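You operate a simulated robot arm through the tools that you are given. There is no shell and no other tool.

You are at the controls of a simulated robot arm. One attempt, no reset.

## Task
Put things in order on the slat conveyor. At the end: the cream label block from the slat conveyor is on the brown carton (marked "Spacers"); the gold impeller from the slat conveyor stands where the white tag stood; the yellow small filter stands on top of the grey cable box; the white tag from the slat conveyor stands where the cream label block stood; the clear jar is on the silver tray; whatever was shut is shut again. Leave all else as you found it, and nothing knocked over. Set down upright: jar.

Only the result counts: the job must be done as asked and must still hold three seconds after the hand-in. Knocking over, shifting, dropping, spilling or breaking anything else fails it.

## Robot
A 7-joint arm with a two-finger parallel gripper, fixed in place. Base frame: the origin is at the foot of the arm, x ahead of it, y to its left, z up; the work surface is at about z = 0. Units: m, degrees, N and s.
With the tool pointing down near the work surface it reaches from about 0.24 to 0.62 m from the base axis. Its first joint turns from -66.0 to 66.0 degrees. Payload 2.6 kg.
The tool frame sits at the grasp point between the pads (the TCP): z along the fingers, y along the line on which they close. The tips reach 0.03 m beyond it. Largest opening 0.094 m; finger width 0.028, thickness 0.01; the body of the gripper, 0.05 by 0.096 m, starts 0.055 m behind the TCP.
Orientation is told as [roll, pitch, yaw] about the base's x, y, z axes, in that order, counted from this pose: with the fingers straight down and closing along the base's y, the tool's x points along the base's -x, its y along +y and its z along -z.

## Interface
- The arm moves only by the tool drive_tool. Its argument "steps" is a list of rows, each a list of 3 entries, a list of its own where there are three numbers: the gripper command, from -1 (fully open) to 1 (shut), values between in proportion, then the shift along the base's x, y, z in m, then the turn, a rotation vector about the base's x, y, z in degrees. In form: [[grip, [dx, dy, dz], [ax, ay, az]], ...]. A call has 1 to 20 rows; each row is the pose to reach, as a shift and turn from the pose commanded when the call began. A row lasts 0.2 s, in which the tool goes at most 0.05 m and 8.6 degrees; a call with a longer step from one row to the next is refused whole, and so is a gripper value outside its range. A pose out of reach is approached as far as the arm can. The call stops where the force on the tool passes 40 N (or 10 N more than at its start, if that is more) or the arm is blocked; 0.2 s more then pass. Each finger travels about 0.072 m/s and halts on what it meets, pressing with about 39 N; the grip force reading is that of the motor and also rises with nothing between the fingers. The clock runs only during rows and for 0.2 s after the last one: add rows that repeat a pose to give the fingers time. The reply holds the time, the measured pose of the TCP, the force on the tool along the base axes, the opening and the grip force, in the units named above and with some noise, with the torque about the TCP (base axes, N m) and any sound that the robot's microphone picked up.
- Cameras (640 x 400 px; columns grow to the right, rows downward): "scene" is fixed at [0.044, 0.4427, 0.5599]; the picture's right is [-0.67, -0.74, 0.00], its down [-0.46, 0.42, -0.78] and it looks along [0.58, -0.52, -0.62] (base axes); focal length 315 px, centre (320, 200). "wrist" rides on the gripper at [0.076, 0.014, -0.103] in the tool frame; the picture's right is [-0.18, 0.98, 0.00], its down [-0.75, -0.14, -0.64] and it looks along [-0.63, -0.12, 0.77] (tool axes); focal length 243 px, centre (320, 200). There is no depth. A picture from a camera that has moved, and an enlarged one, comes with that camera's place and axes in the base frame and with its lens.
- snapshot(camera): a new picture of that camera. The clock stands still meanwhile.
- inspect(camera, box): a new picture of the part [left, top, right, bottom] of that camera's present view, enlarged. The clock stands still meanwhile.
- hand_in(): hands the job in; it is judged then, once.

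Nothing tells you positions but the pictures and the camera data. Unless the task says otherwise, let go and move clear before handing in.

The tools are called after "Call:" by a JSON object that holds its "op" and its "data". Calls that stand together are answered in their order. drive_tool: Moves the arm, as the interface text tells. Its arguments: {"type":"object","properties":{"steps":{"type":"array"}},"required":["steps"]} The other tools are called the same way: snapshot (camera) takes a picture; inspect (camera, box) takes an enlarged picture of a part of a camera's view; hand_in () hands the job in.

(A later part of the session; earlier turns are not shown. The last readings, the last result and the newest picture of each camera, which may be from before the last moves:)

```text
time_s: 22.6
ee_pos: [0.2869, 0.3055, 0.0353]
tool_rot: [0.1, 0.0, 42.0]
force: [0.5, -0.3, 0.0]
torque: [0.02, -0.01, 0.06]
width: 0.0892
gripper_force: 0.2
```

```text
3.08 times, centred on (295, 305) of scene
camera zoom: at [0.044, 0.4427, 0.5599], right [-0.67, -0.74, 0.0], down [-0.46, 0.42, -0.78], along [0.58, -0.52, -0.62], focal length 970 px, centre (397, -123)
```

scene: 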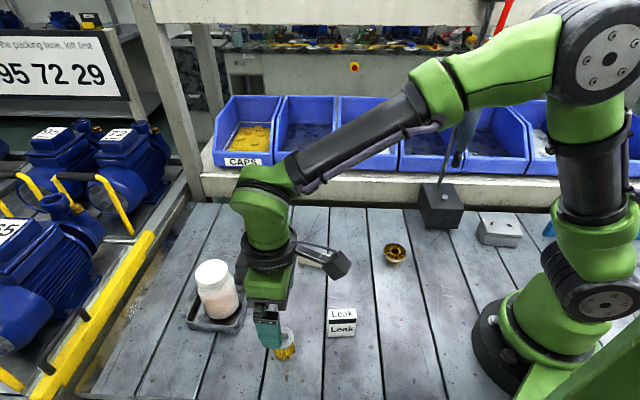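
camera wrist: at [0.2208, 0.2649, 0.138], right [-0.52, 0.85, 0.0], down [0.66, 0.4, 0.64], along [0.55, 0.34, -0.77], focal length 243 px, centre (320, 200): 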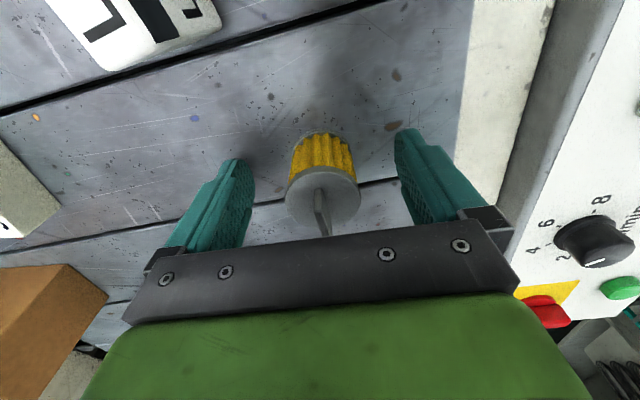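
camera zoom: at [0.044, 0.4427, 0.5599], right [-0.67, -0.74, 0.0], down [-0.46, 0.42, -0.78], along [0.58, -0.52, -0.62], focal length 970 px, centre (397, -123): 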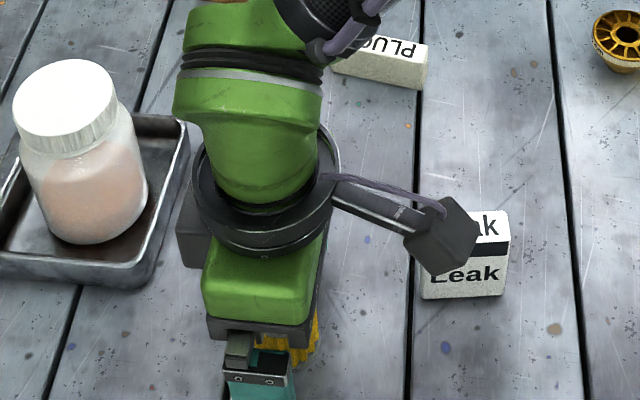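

Filter centred. Closing and lifting a little to confirm.

Call:
{"op": "drive_tool", "data": {"steps": [[1, [0, 0, 0], [0, 0, 0]], [1, [0, 0, 0], [0, 0, 0]], [1, [0, 0, 0], [0, 0, 0]], [1, [0, 0, 0], [0, 0, 0]], [1, [0, 0, 0.015], [0, 0, 0]], [1, [0, 0, 0.04], [0, 0, 0]]]}}

Call:
{"op": "snapshot", "data": {"camera": "wrist"}}

```text
time_s: 24.0
ee_pos: [0.2866, 0.3051, 0.0757]
tool_rot: [0.2, 0.0, 42.0]
force: [-0.4, 0.9, 0.3]
torque: [0.01, -0.02, -0.03]
width: 0.0361
gripper_force: 38.8
```

```text
taken
camera wrist: at [0.2213, 0.2643, 0.178], right [-0.52, 0.85, 0.0], down [0.66, 0.4, 0.64], along [0.55, 0.34, -0.77], focal length 243 px, centre (320, 200)
```

wrist: 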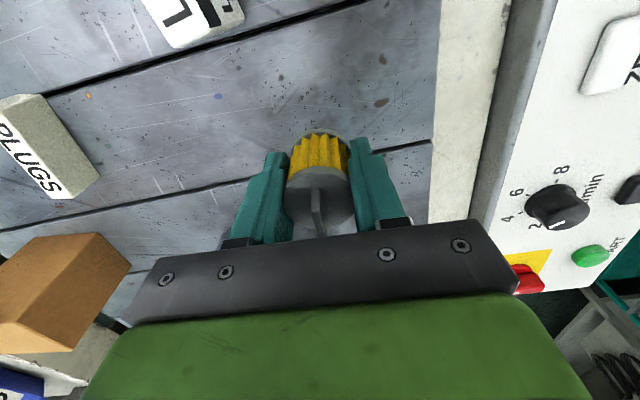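

The filter is held (width 0.036) with its bottom 3.6 cm below the TCP. I'll lift and arc around toward the grey box, stopping partway to check arm clearance from the hanging tool.

Call:
{"op": "drive_tool", "data": {"steps": [[1, [0, 0, 0.045], [0, 0, 0]], [1, [0.005, -0.015, 0.085], [0, 0, 0]], [1, [0.015, -0.045, 0.12], [0, 0, 0]], [1, [0.03, -0.085, 0.135], [0, 0, 0]], [1, [0.04, -0.13, 0.14], [0, 0, 0]], [1, [0.045, -0.175, 0.14], [0, 0, 0]], [1, [0.05, -0.22, 0.14], [0, 0, 0]], [1, [0.048, -0.265, 0.14], [0, 0, 0]], [1, [0.04, -0.31, 0.14], [0, 0, 0]], [1, [0.025, -0.355, 0.14], [0, 0, 0]], [1, [0.005, -0.395, 0.14], [0, 0, 0]]]}}

Call:
{"op": "snapshot", "data": {"camera": "scene"}}

Call:
{"op": "snapshot", "data": {"camera": "wrist"}}

```text
time_s: 26.4
ee_pos: [0.2909, -0.09, 0.2166]
tool_rot: [0.1, 0.0, 42.2]
force: [0.2, -0.2, -0.8]
torque: [0.0, 0.0, 0.02]
width: 0.0361
gripper_force: 38.9
```

```text
taken
```

scene: 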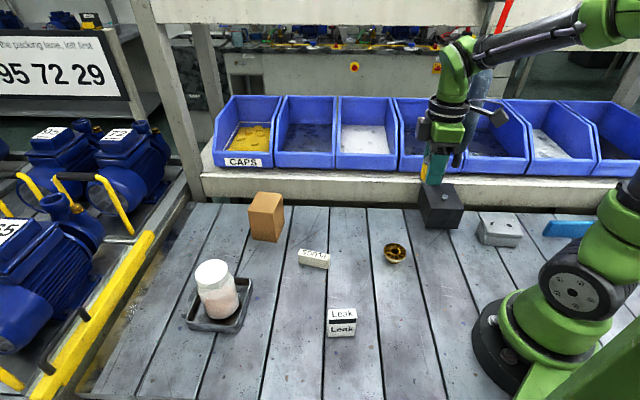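

```text
taken
camera wrist: at [0.2263, -0.1306, 0.3188], right [-0.52, 0.85, 0.0], down [0.65, 0.4, 0.64], along [0.55, 0.34, -0.77], focal length 243 px, centre (320, 200)
```

wrist: 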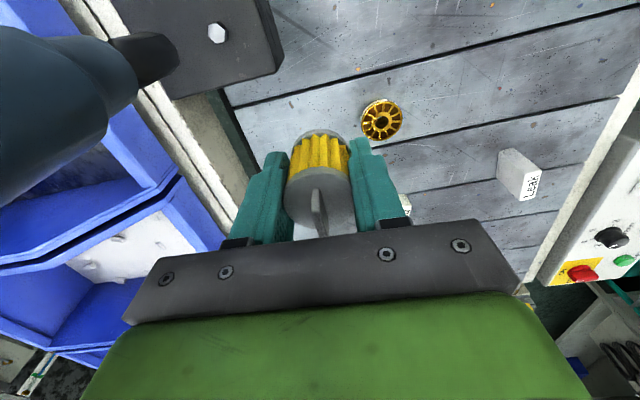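

The hanging driver is closer than I first thought: its tip is at about (0.283, -0.177, 0.185) and it runs straight up. I'll back inward, turn the hand narrow-side out, and pass at radius of about 0.24 m to keep clear.

Call:
{"op": "drive_tool", "data": {"steps": [[1, [-0.02, 0.02, 0], [0, 0, -8]], [1, [-0.035, 0.045, 0], [0, 0, -16]], [1, [-0.04, 0.06, 0], [0, 0, -24]], [1, [-0.04, 0.06, 0], [0, 0, -32]], [1, [-0.04, 0.06, 0], [0, 0, -40]], [1, [-0.0505, 0.03, 0], [0, 0, -48]], [1, [-0.0615, -0.002, 0], [0, 0, -56]]]}}

Call:
{"op": "snapshot", "data": {"camera": "scene"}}

Call:
{"op": "snapshot", "data": {"camera": "wrist"}}

```text
time_s: 28.0
ee_pos: [0.2293, -0.092, 0.2161]
tool_rot: [0.1, 0.0, -14.1]
force: [-0.7, -0.1, 0.1]
torque: [0.03, 0.03, 0.04]
width: 0.0361
gripper_force: 39.0
```

```text
taken
```

scene: 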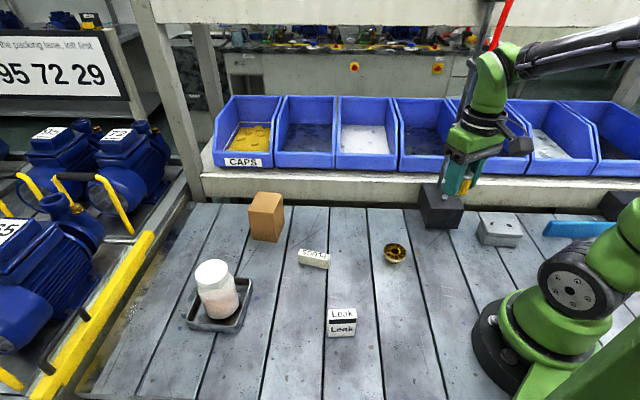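

```text
taken
camera wrist: at [0.1595, -0.0599, 0.3187], right [0.42, 0.91, 0.0], down [0.7, -0.32, 0.64], along [0.58, -0.27, -0.77], focal length 243 px, centre (320, 200)
```

wrist: 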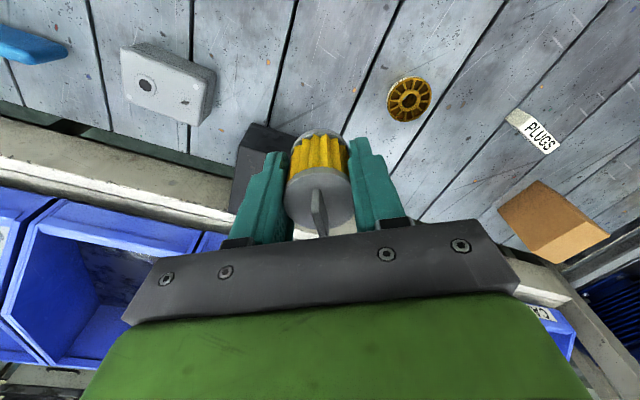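

Still clear. Continuing along the small-radius arc to above the grey box.

Call:
{"op": "drive_tool", "data": {"steps": [[1, [-0.011, -0.012, 0], [0, 0, -5]], [1, [-0.022, -0.026, 0], [0, 0, -10]], [1, [-0.039, -0.054, 0], [0, 0, -14]], [1, [-0.057, -0.082, 0], [0, 0, -14]], [1, [-0.069, -0.113, 0], [0, 0, -6]], [1, [-0.077, -0.142, 0], [0, 0, 2]], [1, [-0.081, -0.164, 0], [0, 0, 10]], [1, [-0.081, -0.164, 0], [0, 0, 18]], [1, [-0.081, -0.164, 0], [0, 0, 19]]]}}

Call:
{"op": "snapshot", "data": {"camera": "scene"}}

Call:
{"op": "snapshot", "data": {"camera": "wrist"}}

```text
time_s: 30.0
ee_pos: [0.1475, -0.2537, 0.2162]
tool_rot: [0.1, 0.1, 5.1]
force: [-0.5, 0.2, -1.3]
torque: [0.0, 0.0, 0.02]
width: 0.0359
gripper_force: 38.7
```

```text
taken
```

scene: 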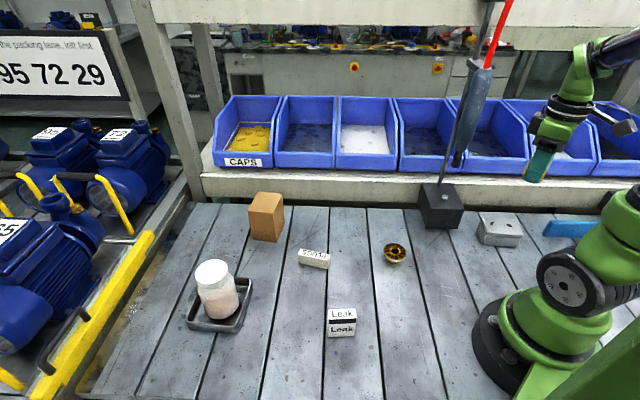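

```text
taken
camera wrist: at [0.0721, -0.248, 0.3179], right [0.1, 1.0, 0.0], down [0.76, -0.07, 0.64], along [0.64, -0.06, -0.77], focal length 243 px, centre (320, 200)
```

wrist: 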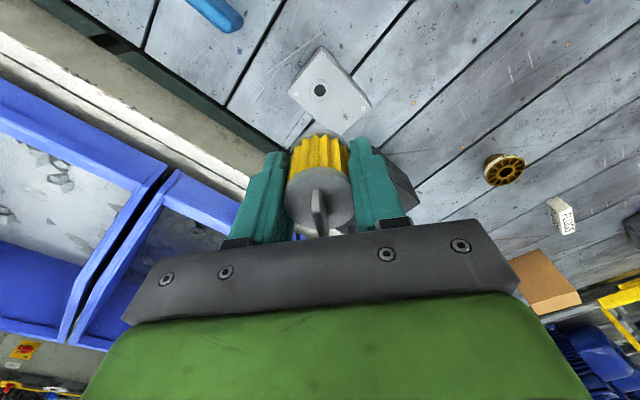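

Call:
{"op": "inspect", "data": {"camera": "wrist", "box": [260, 20, 400, 140]}}

Call:
{"op": "inspect", "data": {"camera": "scene", "box": [460, 120, 590, 260]}}

```text
3.33 times, centred on (330, 80) of wrist
camera zoom: at [0.0721, -0.248, 0.3179], right [0.1, 1.0, 0.0], down [0.76, -0.07, 0.64], along [0.64, -0.06, -0.77], focal length 809 px, centre (287, 600)
```

zoom: 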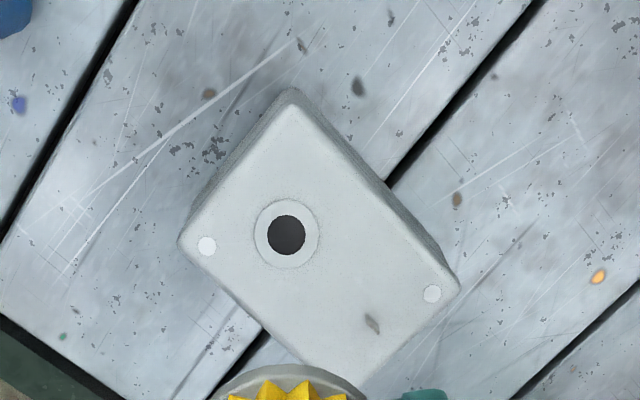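

```text
2.86 times, centred on (525, 190) of scene
camera zoom: at [0.044, 0.4427, 0.5599], right [-0.67, -0.74, 0.0], down [-0.46, 0.42, -0.78], along [0.58, -0.52, -0.62], focal length 900 px, centre (-266, 229)
```

zoom: 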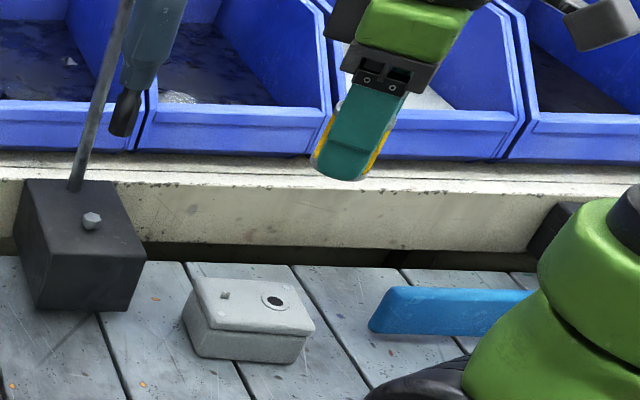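

The gland is at (0.148, -0.255) and the toggle at (0.179, -0.230), so the drop point (0.150, -0.254) keeps clear of the toggle. Descending to about 1 cm above the lid.

Call:
{"op": "drive_tool", "data": {"steps": [[1, [0.001, 0, -0.03], [0, 0, 0]], [1, [0.001, 0, -0.065], [0, 0, 0]], [1, [0.001, 0, -0.095], [0, 0, 0]], [1, [0.001, 0, -0.115], [0, 0, 0]], [1, [0.001, 0, -0.124], [0, 0, 0]], [1, [0.001, 0, -0.124], [0, 0, 0]]]}}

Call:
{"op": "inspect", "data": {"camera": "scene", "box": [460, 150, 580, 260]}}

Call:
{"op": "snapshot", "data": {"camera": "wrist"}}

```text
time_s: 31.4
ee_pos: [0.1499, -0.2544, 0.0913]
tool_rot: [0.1, -0.1, 5.0]
force: [0.0, -0.5, -0.2]
torque: [0.04, 0.0, -0.01]
width: 0.0361
gripper_force: 39.0
```

```text
3.64 times, centred on (520, 205) of scene
camera zoom: at [0.044, 0.4427, 0.5599], right [-0.67, -0.74, 0.0], down [-0.46, 0.42, -0.78], along [0.58, -0.52, -0.62], focal length 1146 px, centre (-407, 182)
```

zoom: 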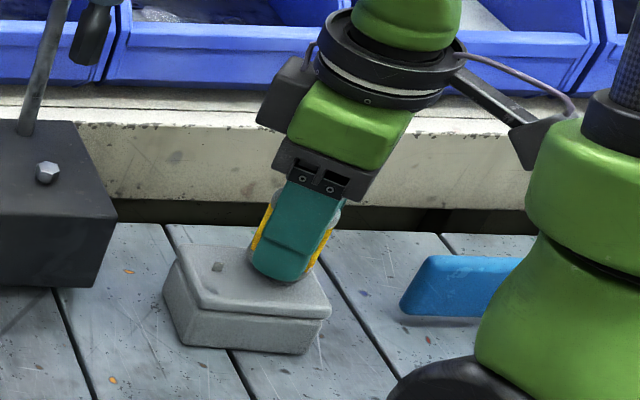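

```text
taken
camera wrist: at [0.0735, -0.2473, 0.1943], right [0.1, 1.0, 0.0], down [0.76, -0.08, 0.64], along [0.64, -0.06, -0.77], focal length 243 px, centre (320, 200)
```

wrist: 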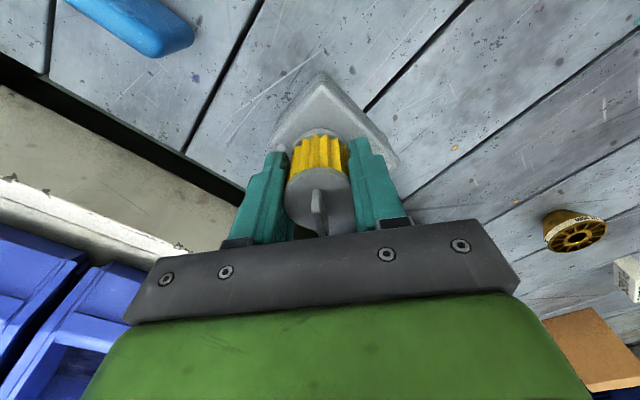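

Now the final approach in small steps, watching for contact.

Call:
{"op": "drive_tool", "data": {"steps": [[1, [0, 0, -0.003], [0, 0, 0]], [1, [0, 0, -0.006], [0, 0, 0]], [1, [0, 0, -0.008], [0, 0, 0]], [1, [0, 0, -0.009], [0, 0, 0]], [1, [0, 0, -0.009], [0, 0, 0]]]}}

```text
time_s: 32.6
ee_pos: [0.1505, -0.2555, 0.0827]
tool_rot: [0.0, 0.0, 5.0]
force: [-0.4, -0.8, -0.6]
torque: [-0.01, -0.02, -0.01]
width: 0.0359
gripper_force: 38.5
```

Call:
{"op": "drive_tool", "data": {"steps": [[1, [0, 0, -0.001], [0, 0, 0]], [1, [0, 0, -0.002], [0, 0, 0]], [1, [0, 0, -0.002], [0, 0, 0]]]}}

Call:
{"op": "inspect", "data": {"camera": "scene", "box": [470, 190, 560, 255]}}

```text
time_s: 33.4
ee_pos: [0.1502, -0.2561, 0.0812]
tool_rot: [0.1, 0.0, 5.0]
force: [-1.1, 1.5, 9.4]
torque: [0.03, 0.0, 0.0]
width: 0.0362
gripper_force: 38.8
```

```text
6.15 times, centred on (515, 222) of scene
camera zoom: at [0.044, 0.4428, 0.5599], right [-0.67, -0.74, 0.0], down [-0.46, 0.42, -0.78], along [0.58, -0.52, -0.62], focal length 1940 px, centre (-880, 62)
```

zoom: 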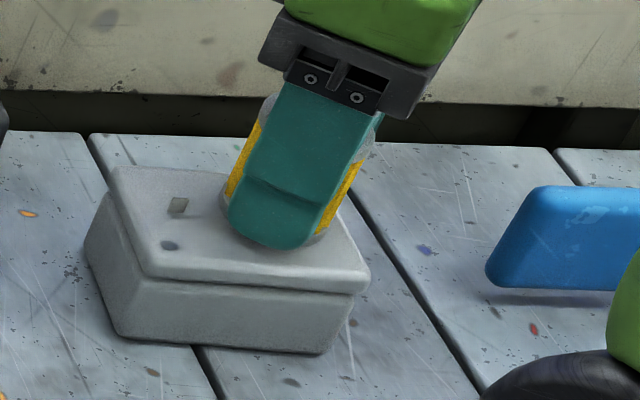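

Contact at z = 0.081 with 9 N and almost no torque, so it's sitting flat. Release, then lift straight up.

Call:
{"op": "drive_tool", "data": {"steps": [[1, [0, 0, 0.0008], [0, 0, 0]], [0.1, [0, 0, 0.0008], [0, 0, 0]], [-0.2, [0, 0, 0.0008], [0, 0, 0]], [-0.3, [0, 0, 0.0008], [0, 0, 0]], [-0.3, [0, 0, 0.01], [0, 0, 0]], [-0.3, [0, 0, 0.03], [0, 0, 0]], [-0.3, [0, 0, 0.065], [0, 0, 0]], [-0.3, [0, 0, 0.1], [0, 0, 0]], [-0.3, [0, 0, 0.135], [0, 0, 0]]]}}

Call:
{"op": "inspect", "data": {"camera": "scene", "box": [460, 170, 570, 260]}}

Call:
{"op": "snapshot", "data": {"camera": "wrist"}}

```text
time_s: 35.4
ee_pos: [0.1501, -0.2546, 0.2156]
tool_rot: [0.1, -0.1, 5.2]
force: [0.4, 0.6, -0.3]
torque: [0.03, 0.07, 0.03]
width: 0.061
gripper_force: 0.1
```

```text
4.44 times, centred on (515, 215) of scene
camera zoom: at [0.044, 0.4427, 0.5599], right [-0.67, -0.74, 0.0], down [-0.46, 0.42, -0.78], along [0.58, -0.52, -0.62], focal length 1401 px, centre (-547, 133)
```

zoom: 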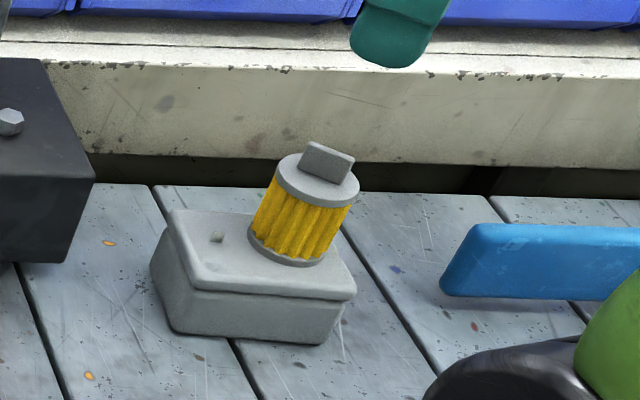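

```text
taken
camera wrist: at [0.073, -0.2477, 0.3187], right [0.1, 1.0, 0.0], down [0.76, -0.08, 0.64], along [0.64, -0.06, -0.77], focal length 243 px, centre (320, 200)
```

wrist: 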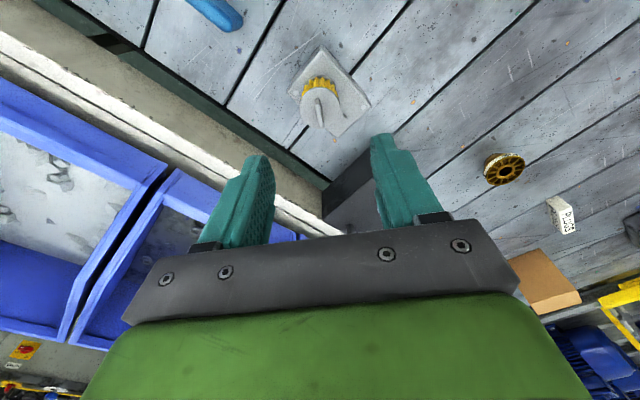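

The filter stands upright on the grey box, clear of the toggle. I'll retrace the safe arc and go above the PLUGS block with yaw 32°.

Call:
{"op": "drive_tool", "data": {"steps": [[-0.3, [0.003, 0.022, 0], [0, 0, -8]], [-0.3, [0.012, 0.049, 0], [0, 0, -16]], [-0.3, [0.024, 0.08, 0], [0, 0, -24]], [-0.3, [0.042, 0.108, 0], [0, 0, -32]], [-0.3, [0.058, 0.138, 0], [0, 0, -29]], [-0.3, [0.072, 0.164, 0], [0, 0, -22]], [-0.3, [0.084, 0.195, 0], [0, 0, -14]], [-0.3, [0.096, 0.228, 0], [0, 0, -6]], [-0.3, [0.115, 0.265, 0], [0, 0, 2]], [-0.3, [0.14, 0.305, 0], [0, 0, 10]], [-0.3, [0.17, 0.34, 0], [0, 0, 18]], [-0.3, [0.208, 0.371, 0], [0, 0, 24]], [-0.3, [0.25, 0.3915, 0], [0, 0, 27]], [-0.3, [0.25, 0.3915, 0], [0, 0, 27]]]}}

Call:
{"op": "snapshot", "data": {"camera": "wrist"}}

Call:
{"op": "snapshot", "data": {"camera": "scene"}}

```text
time_s: 38.4
ee_pos: [0.3998, 0.1369, 0.2154]
tool_rot: [0.0, 0.0, 32.1]
force: [-0.1, 0.2, -0.1]
torque: [0.01, 0.0, -0.01]
width: 0.0614
gripper_force: 0.0
```

```text
taken
camera wrist: at [0.3287, 0.1086, 0.3191], right [-0.37, 0.93, 0.0], down [0.71, 0.28, 0.64], along [0.6, 0.24, -0.77], focal length 243 px, centre (320, 200)
```

wrist: 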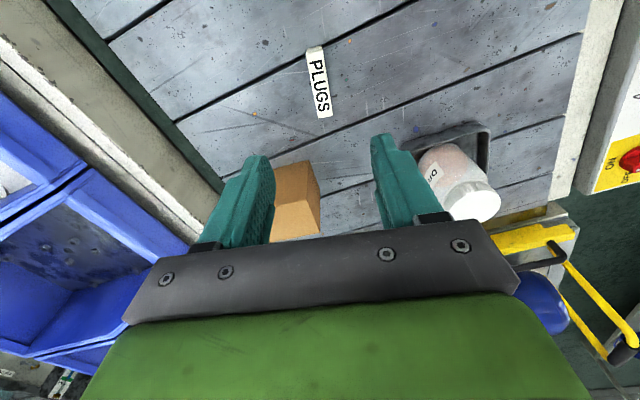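

```text
taken
```

scene: 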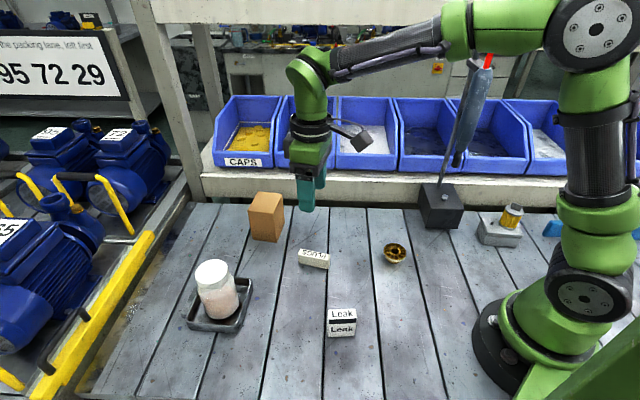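

Call:
{"op": "inspect", "data": {"camera": "wrist", "box": [260, 30, 380, 140]}}

Call:
{"op": "inspect", "data": {"camera": "wrist", "box": [250, 130, 400, 250]}}

```text
3.64 times, centred on (320, 85) of wrist
camera zoom: at [0.3287, 0.1086, 0.3191], right [-0.37, 0.93, 0.0], down [0.71, 0.28, 0.64], along [0.6, 0.24, -0.77], focal length 882 px, centre (320, 618)
```

zoom: 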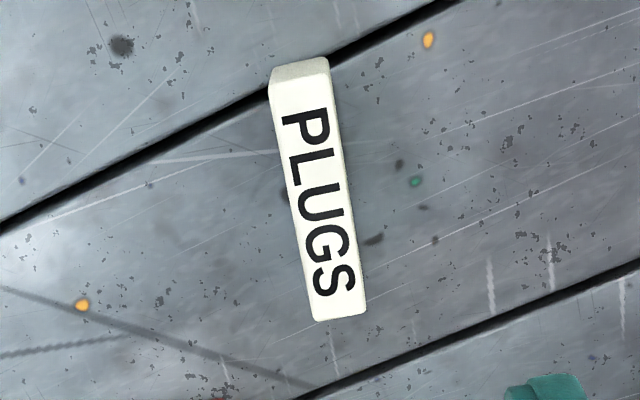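

```text
3.33 times, centred on (325, 190) of wrist
camera zoom: at [0.3287, 0.1086, 0.3191], right [-0.37, 0.93, 0.0], down [0.71, 0.28, 0.64], along [0.6, 0.24, -0.77], focal length 809 px, centre (303, 233)
```

zoom: 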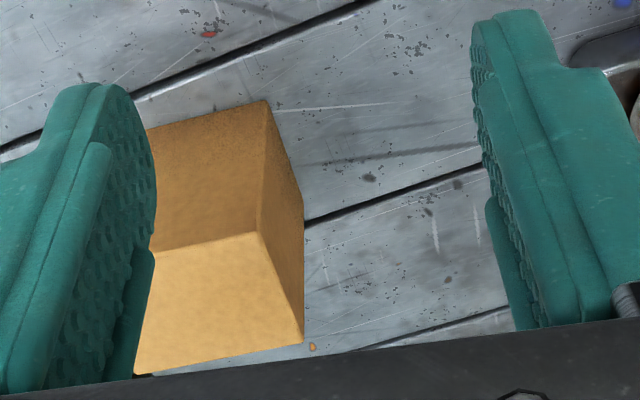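

The block is at (0.4007, 0.1375) with its long axis at 32°, so the fingers are square to it. Descending to z = 0.034 and gripping across its thickness.

Call:
{"op": "drive_tool", "data": {"steps": [[-0.3, [0.0007, 0, -0.045], [0, 0, 0]], [-0.3, [0.0007, 0, -0.09], [0, 0, 0]], [-0.3, [0.0007, 0, -0.13], [0, 0, 0]], [-0.3, [0.0007, 0, -0.16], [0, 0, 0]], [-0.3, [0.0007, 0, -0.176], [0, 0, 0]], [-0.3, [0.0007, 0, -0.182], [0, 0, 0]], [-0.3, [0.0007, 0, -0.182], [0, 0, 0]]]}}

Call:
{"op": "snapshot", "data": {"camera": "wrist"}}

```text
time_s: 40.0
ee_pos: [0.4001, 0.1366, 0.0332]
tool_rot: [0.1, 0.0, 31.9]
force: [0.0, 0.3, -0.1]
torque: [0.0, 0.02, 0.03]
width: 0.0613
gripper_force: 0.2
```

```text
taken
camera wrist: at [0.3286, 0.1079, 0.1356], right [-0.37, 0.93, 0.0], down [0.71, 0.28, 0.64], along [0.6, 0.24, -0.77], focal length 243 px, centre (320, 200)
```

wrist: 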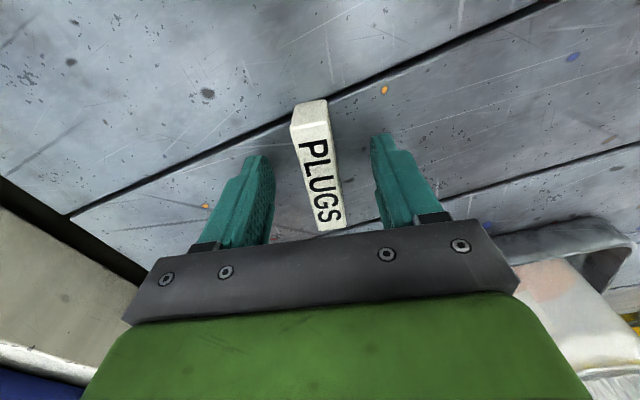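

Call:
{"op": "drive_tool", "data": {"steps": [[1, [0, 0, 0], [0, 0, 0]], [1, [0, 0, 0], [0, 0, 0]], [1, [0, 0, 0], [0, 0, 0]], [1, [0, 0, 0], [0, 0, 0]], [1, [0, 0, 0.015], [0, 0, 0]], [1, [0, 0, 0.05], [0, 0, 0]], [1, [0, 0, 0.1], [0, 0, 0]], [1, [0, 0, 0.14], [0, 0, 0]], [1, [0, 0, 0.14], [0, 0, 0]]]}}

Call:
{"op": "snapshot", "data": {"camera": "wrist"}}

Call:
{"op": "inspect", "data": {"camera": "scene", "box": [230, 150, 370, 280]}}

```text
time_s: 42.0
ee_pos: [0.3994, 0.1369, 0.174]
tool_rot: [0.1, 0.1, 32.0]
force: [-0.2, 0.2, -0.3]
torque: [-0.03, -0.02, -0.02]
width: 0.0216
gripper_force: 38.9
```

```text
taken
camera wrist: at [0.3282, 0.1083, 0.2762], right [-0.37, 0.93, 0.0], down [0.71, 0.28, 0.64], along [0.6, 0.24, -0.77], focal length 243 px, centre (320, 200)
```

wrist: 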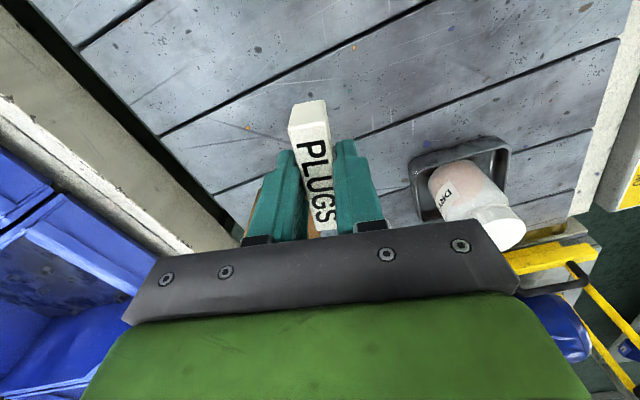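

```text
3.08 times, centred on (300, 215) of scene
camera zoom: at [0.044, 0.4427, 0.5599], right [-0.67, -0.74, 0.0], down [-0.46, 0.42, -0.78], along [0.58, -0.52, -0.62], focal length 970 px, centre (382, 154)
```

zoom: 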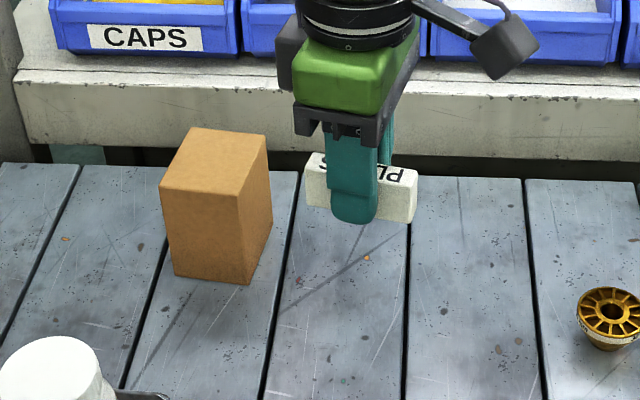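

The block is held level. Moving over the carton at (0.556, 0.151) while turning so the block lies along the carton's longer side.

Call:
{"op": "drive_tool", "data": {"steps": [[1, [0.0155, 0.0013, 0.005], [0, 0, -8.4]], [1, [0.031, 0.0027, 0.005], [0, 0, -16.8]], [1, [0.0465, 0.004, 0.005], [0, 0, -25.2]], [1, [0.062, 0.0054, 0.005], [0, 0, -33.6]], [1, [0.0775, 0.0067, 0.005], [0, 0, -42]], [1, [0.093, 0.008, 0.005], [0, 0, -50.4]], [1, [0.1085, 0.0094, 0.005], [0, 0, -58.8]], [1, [0.124, 0.0108, 0.005], [0, 0, -67.2]], [1, [0.14, 0.0121, 0.005], [0, 0, -75.6]], [1, [0.1553, 0.0135, 0.005], [0, 0, -84]], [1, [0.1553, 0.0135, 0.005], [0, 0, -84]]]}}

Call:
{"op": "snapshot", "data": {"camera": "wrist"}}

Call:
{"op": "inspect", "data": {"camera": "scene", "box": [200, 120, 330, 260]}}

```text
time_s: 44.4
ee_pos: [0.5554, 0.151, 0.1779]
tool_rot: [0.1, 0.0, -52.1]
force: [-0.5, 0.4, -1.2]
torque: [0.01, 0.02, -0.03]
width: 0.0211
gripper_force: 39.0
```

```text
taken
camera wrist: at [0.5206, 0.2188, 0.2812], right [0.89, 0.46, 0.0], down [0.35, -0.68, 0.64], along [0.3, -0.57, -0.77], focal length 243 px, centre (320, 200)
```

wrist: 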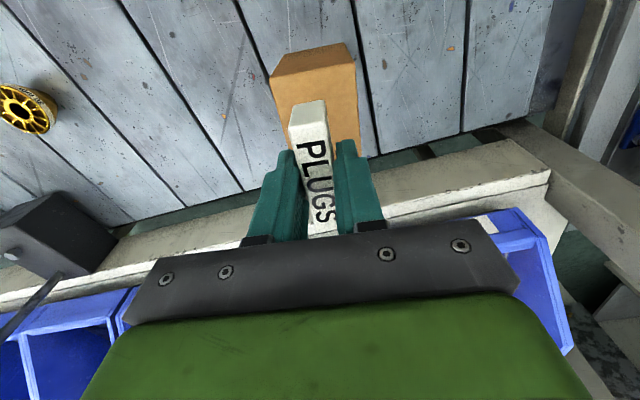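

```text
2.86 times, centred on (265, 190) of scene
camera zoom: at [0.044, 0.4427, 0.5599], right [-0.67, -0.74, 0.0], down [-0.46, 0.42, -0.78], along [0.58, -0.52, -0.62], focal length 900 px, centre (477, 229)
```

zoom: 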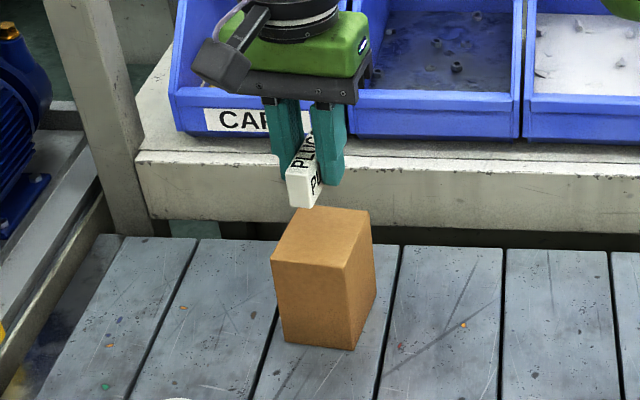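

The carton top is right below and aligned with the block. Lowering to about 1 cm above it, then slowly to contact.

Call:
{"op": "drive_tool", "data": {"steps": [[1, [0, 0.0005, -0.02], [0, 0, 0]], [1, [0, 0.0005, -0.035], [0, 0, 0]], [1, [0, 0.0005, -0.042], [0, 0, 0]], [1, [0, 0.0005, -0.045], [0, 0, 0]], [1, [0, 0.0005, -0.047], [0, 0, 0]], [1, [0, 0.0005, -0.048], [0, 0, 0]], [1, [0, 0.0005, -0.048], [0, 0, 0]]]}}

Call:
{"op": "inspect", "data": {"camera": "scene", "box": [220, 140, 320, 260]}}

```text
time_s: 46.0
ee_pos: [0.5556, 0.1512, 0.1311]
tool_rot: [0.1, 0.0, -52.0]
force: [0.9, -0.2, -1.0]
torque: [-0.03, -0.01, 0.01]
width: 0.0212
gripper_force: 38.5
```

```text
3.33 times, centred on (270, 200) of scene
camera zoom: at [0.044, 0.4427, 0.5599], right [-0.67, -0.74, 0.0], down [-0.46, 0.42, -0.78], along [0.58, -0.52, -0.62], focal length 1050 px, centre (487, 200)
```

zoom: 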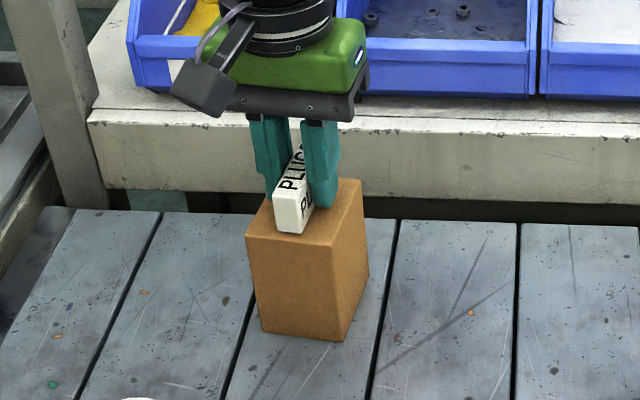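

Call:
{"op": "drive_tool", "data": {"steps": [[1, [0, 0, -0.001], [0, 0, 0]], [1, [0, 0, -0.002], [0, 0, 0]], [1, [0, 0, -0.0025], [0, 0, 0]], [1, [0, 0, -0.0025], [0, 0, 0]]]}}

```text
time_s: 47.0
ee_pos: [0.5554, 0.1511, 0.1279]
tool_rot: [0.1, 0.0, -52.0]
force: [0.0, 0.2, 1.0]
torque: [-0.01, 0.0, -0.01]
width: 0.0214
gripper_force: 38.6
```

Call:
{"op": "drive_tool", "data": {"steps": [[1, [0, 0, -0.0008], [0, 0, 0]], [1, [0, 0, -0.0016], [0, 0, 0]], [1, [0, 0, -0.0016], [0, 0, 0]]]}}

Call:
{"op": "inspect", "data": {"camera": "scene", "box": [230, 170, 310, 250]}}

```text
time_s: 47.8
ee_pos: [0.5567, 0.1507, 0.1283]
tool_rot: [0.2, 0.1, -52.0]
force: [-2.8, -0.1, 12.4]
torque: [0.03, 0.09, 0.02]
width: 0.0213
gripper_force: 38.6
```

```text
5.00 times, centred on (270, 210) of scene
camera zoom: at [0.0439, 0.4427, 0.5599], right [-0.67, -0.74, 0.0], down [-0.46, 0.42, -0.78], along [0.58, -0.52, -0.62], focal length 1576 px, centre (570, 150)
```

zoom: 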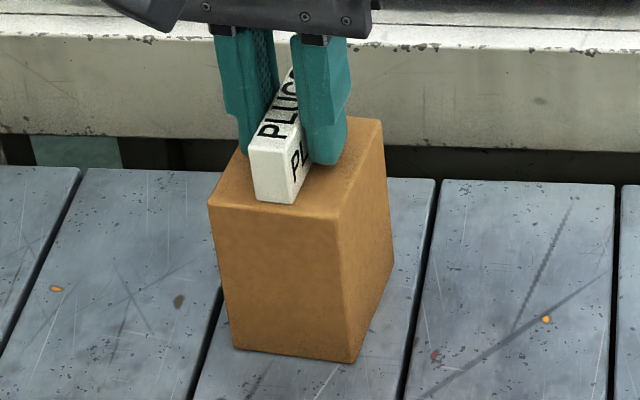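

Contact made (12 N). Unload, open, and lift away.

Call:
{"op": "drive_tool", "data": {"steps": [[1, [0, 0, 0.0012], [0, 0, 0]], [0.3, [0, 0, 0.0012], [0, 0, 0]], [0.0, [0, 0, 0.0012], [0, 0, 0]], [-0.2, [0, 0, 0.0012], [0, 0, 0]], [-0.2, [0, 0, 0.0012], [0, 0, 0]], [-0.2, [0, 0, 0.015], [0, 0, 0]], [-0.2, [0, 0, 0.04], [0, 0, 0]], [-0.2, [0, 0, 0.08], [0, 0, 0]]]}}

Call:
{"op": "inspect", "data": {"camera": "scene", "box": [220, 150, 320, 260]}}

Call:
{"op": "snapshot", "data": {"camera": "wrist"}}

```text
time_s: 49.6
ee_pos: [0.556, 0.1503, 0.2049]
tool_rot: [0.1, 0.0, -51.9]
force: [0.0, 0.0, 0.1]
torque: [-0.01, 0.03, -0.03]
width: 0.0566
gripper_force: 0.0
```

```text
3.64 times, centred on (270, 205) of scene
camera zoom: at [0.044, 0.4427, 0.5599], right [-0.67, -0.74, 0.0], down [-0.46, 0.42, -0.78], along [0.58, -0.52, -0.62], focal length 1146 px, centre (502, 182)
```

zoom: 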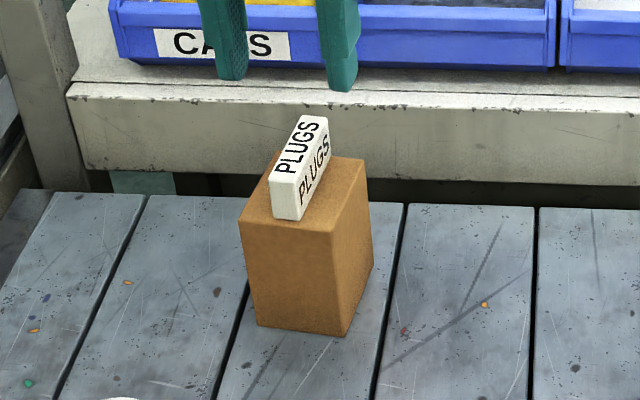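

```text
taken
camera wrist: at [0.5205, 0.2187, 0.309], right [0.89, 0.46, 0.0], down [0.35, -0.68, 0.64], along [0.3, -0.57, -0.77], focal length 243 px, centre (320, 200)
```

wrist: 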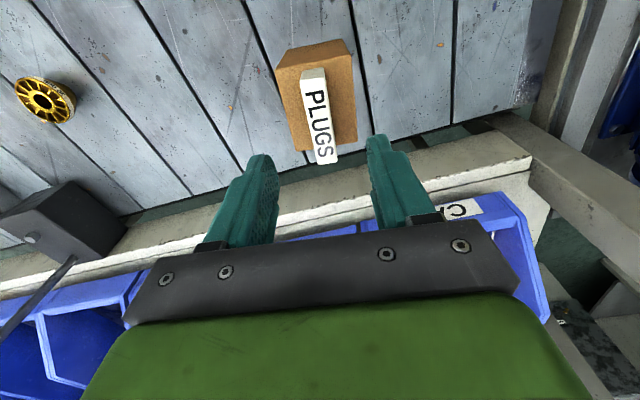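

The PLUGS block now sits on the carton. Next, the white Leak tag at (0.246, 0.208); I'll move above it with the fingers turned to close across its thin side.

Call:
{"op": "drive_tool", "data": {"steps": [[-0.2, [-0.0238, 0.0043, 0], [0, 0, 8]], [-0.2, [-0.0477, 0.0087, 0], [0, 0, 16]], [-0.2, [-0.0715, 0.013, 0], [0, 0, 24]], [-0.2, [-0.0954, 0.0174, 0], [0, 0, 32]], [-0.2, [-0.1192, 0.0217, 0], [0, 0, 40]], [-0.2, [-0.1431, 0.0261, 0], [0, 0, 48]], [-0.2, [-0.1669, 0.0304, 0], [0, 0, 56]], [-0.2, [-0.1908, 0.0348, 0], [0, 0, 64]], [-0.2, [-0.2146, 0.0391, 0], [0, 0, 72]], [-0.2, [-0.2385, 0.0435, 0], [0, 0, 80]], [-0.2, [-0.2623, 0.0478, 0], [0, 0, 88]], [-0.2, [-0.2862, 0.0522, 0], [0, 0, 96]], [-0.2, [-0.31, 0.0565, 0], [0, 0, 104]], [-0.2, [-0.31, 0.0565, 0], [0, 0, 104]]]}}

Call:
{"op": "snapshot", "data": {"camera": "wrist"}}

Call:
{"op": "inspect", "data": {"camera": "wrist", "box": [250, 40, 390, 170]}}

```text
time_s: 52.6
ee_pos: [0.2454, 0.2072, 0.2065]
tool_rot: [0.1, -0.1, 52.2]
force: [-0.5, 1.3, -0.3]
torque: [0.0, -0.01, 0.0]
width: 0.0566
gripper_force: 0.1
```

```text
taken
camera wrist: at [0.1884, 0.1548, 0.3094], right [-0.66, 0.75, 0.0], down [0.57, 0.51, 0.64], along [0.48, 0.43, -0.77], focal length 243 px, centre (320, 200)
```

wrist: 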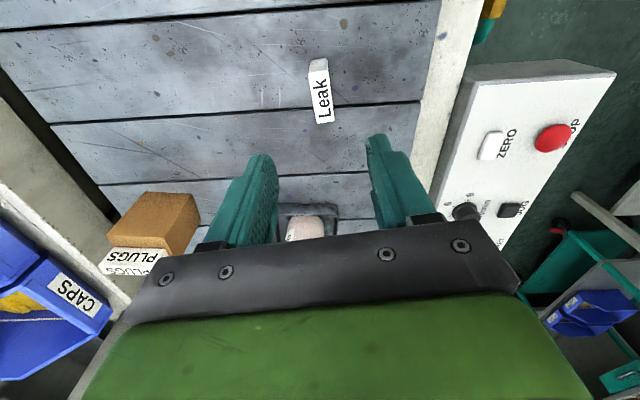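

```text
3.08 times, centred on (320, 105) of wrist
camera zoom: at [0.1884, 0.1548, 0.3094], right [-0.66, 0.75, 0.0], down [0.57, 0.51, 0.64], along [0.48, 0.43, -0.77], focal length 746 px, centre (320, 492)
```

zoom: 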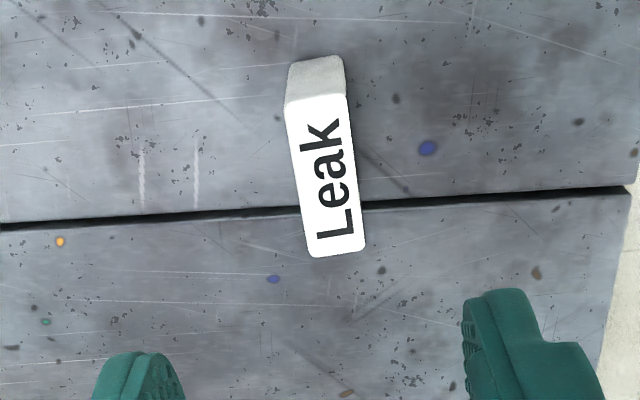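

The tag is at (0.245, 0.208) at 51°, 6 cm tall. Descending to z = 0.040 and gripping.

Call:
{"op": "drive_tool", "data": {"steps": [[-0.2, [-0.0007, 0, -0.045], [0, 0, -1]], [-0.2, [-0.0007, 0, -0.09], [0, 0, -1]], [-0.2, [-0.0007, 0, -0.13], [0, 0, -1]], [-0.2, [-0.0007, 0, -0.155], [0, 0, -1]], [-0.2, [-0.0007, 0, -0.167], [0, 0, -1]], [-0.2, [-0.0007, 0, -0.167], [0, 0, -1]]]}}

Call:
{"op": "snapshot", "data": {"camera": "wrist"}}

```text
time_s: 54.0
ee_pos: [0.2454, 0.2072, 0.0391]
tool_rot: [0.0, 0.0, 51.2]
force: [0.3, 0.0, -0.6]
torque: [0.01, -0.02, 0.01]
width: 0.0564
gripper_force: 0.1
```

```text
taken
camera wrist: at [0.1868, 0.1563, 0.1424], right [-0.65, 0.76, 0.0], down [0.58, 0.5, 0.64], along [0.49, 0.42, -0.77], focal length 243 px, centre (320, 200)
```

wrist: 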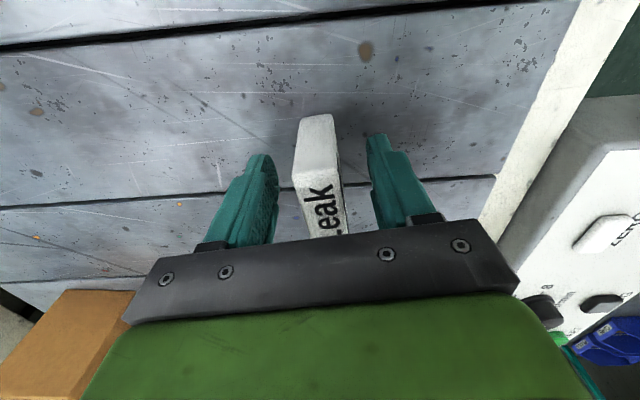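

Call:
{"op": "drive_tool", "data": {"steps": [[1, [0, 0, 0], [0, 0, 0]], [1, [0, 0, 0], [0, 0, 0]], [1, [0, 0, 0], [0, 0, 0]], [1, [0, 0, 0], [0, 0, 0]], [1, [0, 0, 0.015], [0, 0, 0]], [1, [0, 0, 0.05], [0, 0, 0]], [1, [0, 0, 0.1], [0, 0, 0]], [1, [0, 0, 0.11], [0, 0, 0]], [1, [0, 0, 0.11], [0, 0, 0]]]}}

Call:
{"op": "snapshot", "data": {"camera": "wrist"}}

Call:
{"op": "inspect", "data": {"camera": "scene", "box": [240, 180, 400, 360]}}

```text
time_s: 56.0
ee_pos: [0.2449, 0.2067, 0.1487]
tool_rot: [0.1, -0.1, 51.0]
force: [0.0, 0.6, -0.3]
torque: [-0.01, -0.01, 0.01]
width: 0.0233
gripper_force: 38.5
```

```text
taken
camera wrist: at [0.186, 0.1561, 0.2516], right [-0.65, 0.76, 0.0], down [0.58, 0.5, 0.64], along [0.49, 0.42, -0.77], focal length 243 px, centre (320, 200)
```

wrist: 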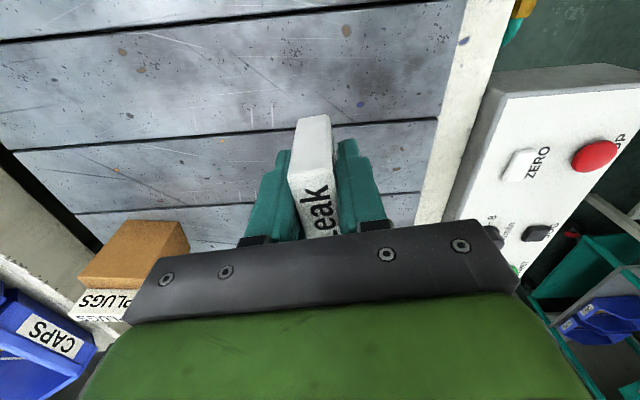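

```text
2.22 times, centred on (320, 270) of scene
camera zoom: at [0.044, 0.4427, 0.5599], right [-0.67, -0.74, 0.0], down [-0.46, 0.42, -0.78], along [0.58, -0.52, -0.62], focal length 700 px, centre (320, 44)
```

zoom: 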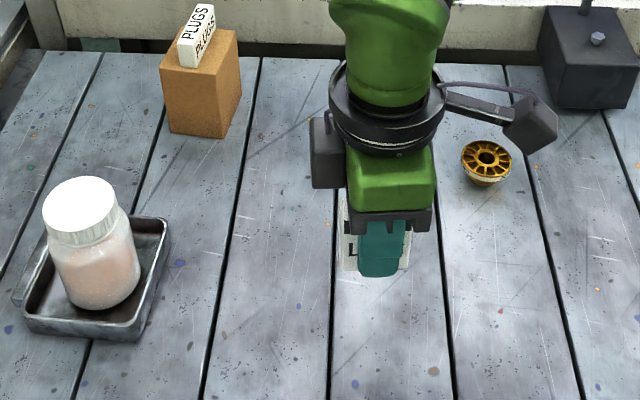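

The tag is held with its bottom 4 cm below the TCP. Carrying it to the PLUGS block's old place (0.4007, 0.1375) and turning to the same 32° line.

Call:
{"op": "drive_tool", "data": {"steps": [[1, [0.031, -0.014, 0], [0, 0, -4]], [1, [0.062, -0.028, 0], [0, 0, -8]], [1, [0.093, -0.042, 0], [0, 0, -12]], [1, [0.124, -0.056, 0], [0, 0, -16]], [1, [0.1554, -0.0705, 0], [0, 0, -19]], [1, [0.1554, -0.0705, -0.03], [0, 0, -19]], [1, [0.1554, -0.0705, -0.065], [0, 0, -19]], [1, [0.1554, -0.0705, -0.09], [0, 0, -19]], [1, [0.1554, -0.0705, -0.1], [0, 0, -19]], [1, [0.1554, -0.0705, -0.1], [0, 0, -19]]]}}

Call:
{"op": "snapshot", "data": {"camera": "wrist"}}

Call:
{"op": "inspect", "data": {"camera": "scene", "box": [240, 180, 400, 300]}}

```text
time_s: 58.2
ee_pos: [0.3999, 0.1363, 0.049]
tool_rot: [0.1, 0.0, 32.1]
force: [0.7, -0.1, 0.6]
torque: [-0.01, 0.0, 0.01]
width: 0.0231
gripper_force: 38.7
```

```text
taken
camera wrist: at [0.329, 0.1075, 0.1517], right [-0.36, 0.93, 0.0], down [0.71, 0.28, 0.64], along [0.6, 0.24, -0.77], focal length 243 px, centre (320, 200)
```

wrist: 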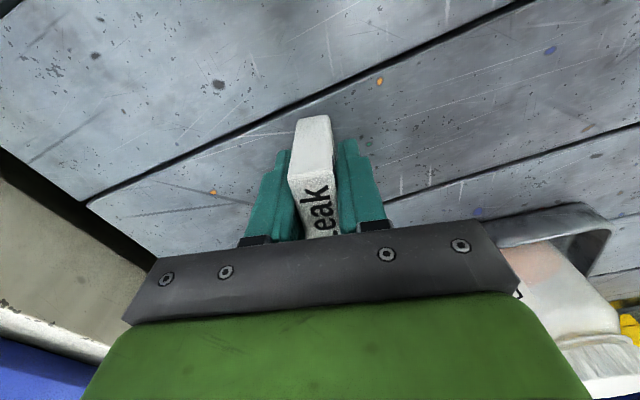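

```text
3.33 times, centred on (320, 240) of scene
camera zoom: at [0.044, 0.4427, 0.5599], right [-0.67, -0.74, 0.0], down [-0.46, 0.42, -0.78], along [0.58, -0.52, -0.62], focal length 1050 px, centre (320, 67)
```

zoom: 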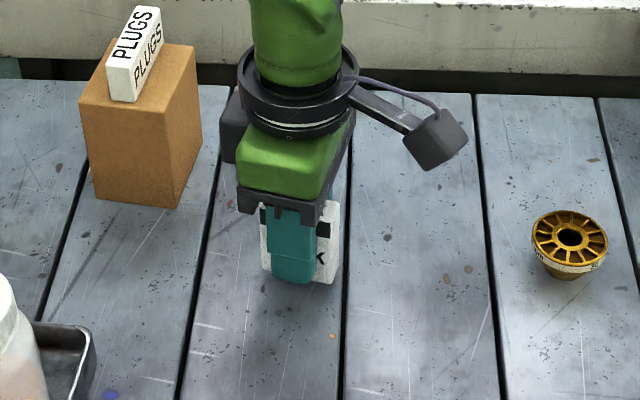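

Call:
{"op": "drive_tool", "data": {"steps": [[1, [0, 0, -0.004], [0, 0, 0]], [1, [0, 0, -0.007], [0, 0, 0]], [1, [0, 0, -0.009], [0, 0, 0]], [1, [0, 0, -0.009], [0, 0, 0]]]}}

```text
time_s: 59.2
ee_pos: [0.401, 0.136, 0.0406]
tool_rot: [0.1, 0.0, 31.9]
force: [0.0, 1.1, -0.2]
torque: [-0.01, 0.01, -0.01]
width: 0.0233
gripper_force: 38.5
```

Call:
{"op": "drive_tool", "data": {"steps": [[1, [0, 0, -0.0008], [0, 0, 0]], [1, [0, 0, -0.0016], [0, 0, 0]], [1, [0, 0, -0.0016], [0, 0, 0]]]}}

```text
time_s: 60.0
ee_pos: [0.4009, 0.1367, 0.0383]
tool_rot: [0.1, -0.1, 32.0]
force: [-4.5, -2.0, 14.1]
torque: [-0.13, 0.2, 0.02]
width: 0.023
gripper_force: 39.1
```

Contact. Unload a little, release and lift.

Call:
{"op": "drive_tool", "data": {"steps": [[1, [0, 0, 0.0012], [0, 0, 0]], [1, [0, 0, 0.0012], [0, 0, 0]], [0.3, [0, 0, 0.0012], [0, 0, 0]], [0.0, [0, 0, 0.0012], [0, 0, 0]], [-0.3, [0, 0, 0.0012], [0, 0, 0]], [-0.3, [0, 0, 0.0012], [0, 0, 0]], [-0.3, [0, 0, 0.015], [0, 0, 0]], [-0.3, [0, 0, 0.05], [0, 0, 0]], [-0.3, [0, 0, 0.095], [0, 0, 0]], [-0.3, [0, 0, 0.14], [0, 0, 0]]]}}

Call:
{"op": "snapshot", "data": {"camera": "wrist"}}

Call:
{"op": "inspect", "data": {"camera": "scene", "box": [240, 180, 400, 300]}}

```text
time_s: 62.2
ee_pos: [0.4004, 0.1361, 0.1792]
tool_rot: [0.3, -0.1, 32.1]
force: [0.9, 0.0, 0.8]
torque: [-0.01, 0.01, 0.02]
width: 0.0607
gripper_force: 0.0
```

```text
taken
camera wrist: at [0.3283, 0.1081, 0.2821], right [-0.37, 0.93, 0.0], down [0.71, 0.28, 0.64], along [0.6, 0.24, -0.77], focal length 243 px, centre (320, 200)
```

wrist: 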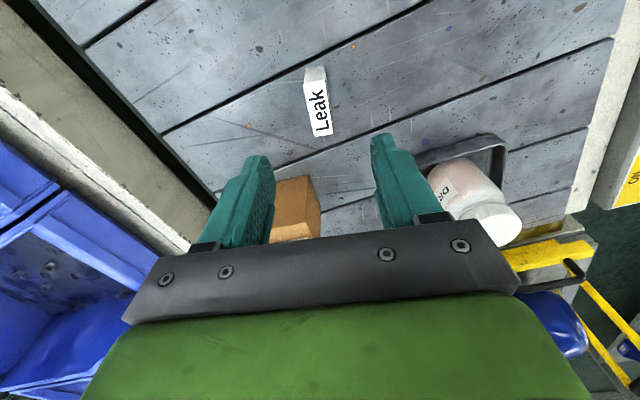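

```text
3.33 times, centred on (320, 240) of scene
camera zoom: at [0.044, 0.4427, 0.5599], right [-0.67, -0.74, 0.0], down [-0.46, 0.42, -0.78], along [0.58, -0.52, -0.62], focal length 1050 px, centre (320, 67)
```

zoom: 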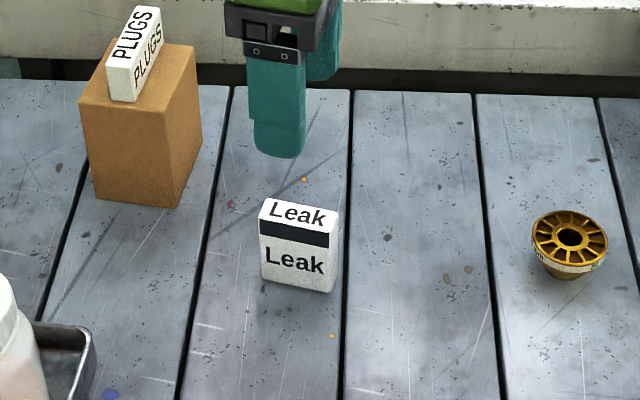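

The white tag stands at the old PLUGS place. Now the impeller at (0.286, -0.0035): moving above it with the fingers open.

Call:
{"op": "drive_tool", "data": {"steps": [[-0.3, [-0.023, -0.028, 0], [0, 0, 0]], [-0.6, [-0.046, -0.056, 0], [0, 0, 0]], [-0.9, [-0.069, -0.085, 0], [0, 0, 0]], [-0.9, [-0.092, -0.113, 0], [0, 0, 0]], [-0.9, [-0.1147, -0.141, 0], [0, 0, 0]], [-0.9, [-0.1147, -0.141, 0], [0, 0, 0]]]}}

Call:
{"op": "inspect", "data": {"camera": "wrist", "box": [250, 40, 390, 160]}}

Call:
{"op": "snapshot", "data": {"camera": "wrist"}}

Call:
{"op": "snapshot", "data": {"camera": "scene"}}

```text
time_s: 63.6
ee_pos: [0.2848, -0.0051, 0.1789]
tool_rot: [0.1, 0.0, 32.1]
force: [-1.1, -0.4, 0.1]
torque: [-0.01, 0.0, -0.05]
width: 0.0891
gripper_force: 0.1
```

```text
3.33 times, centred on (320, 100) of wrist
camera zoom: at [0.2136, -0.0341, 0.2813], right [-0.37, 0.93, 0.0], down [0.71, 0.28, 0.64], along [0.6, 0.24, -0.77], focal length 809 px, centre (320, 533)
```

zoom: 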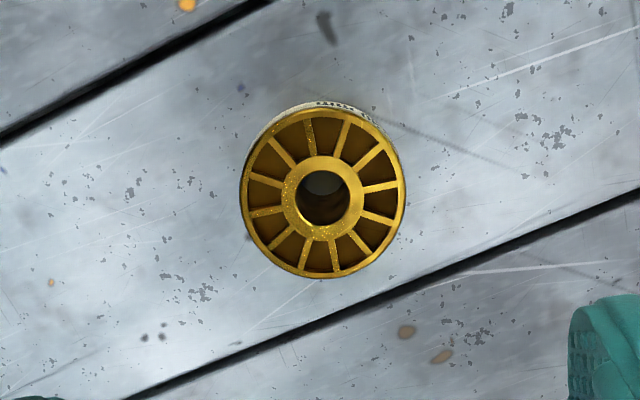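

```text
taken
camera wrist: at [0.2136, -0.0341, 0.2813], right [-0.37, 0.93, 0.0], down [0.71, 0.28, 0.64], along [0.6, 0.24, -0.77], focal length 243 px, centre (320, 200)
```

wrist: 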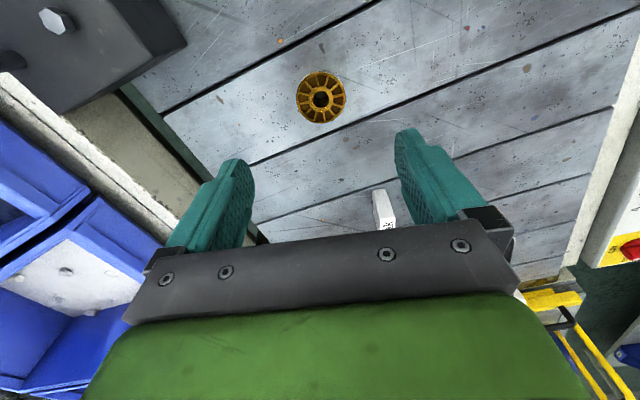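

```text
taken
```

scene: 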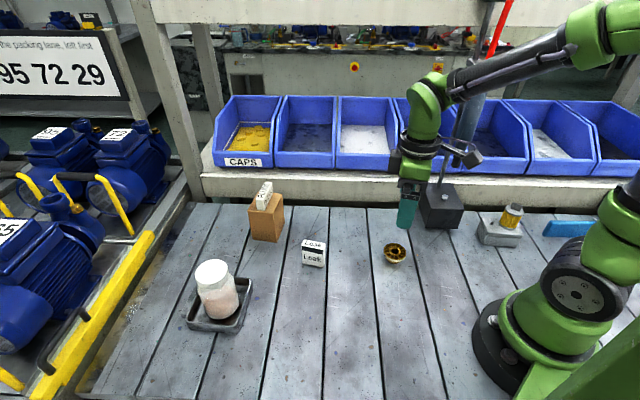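

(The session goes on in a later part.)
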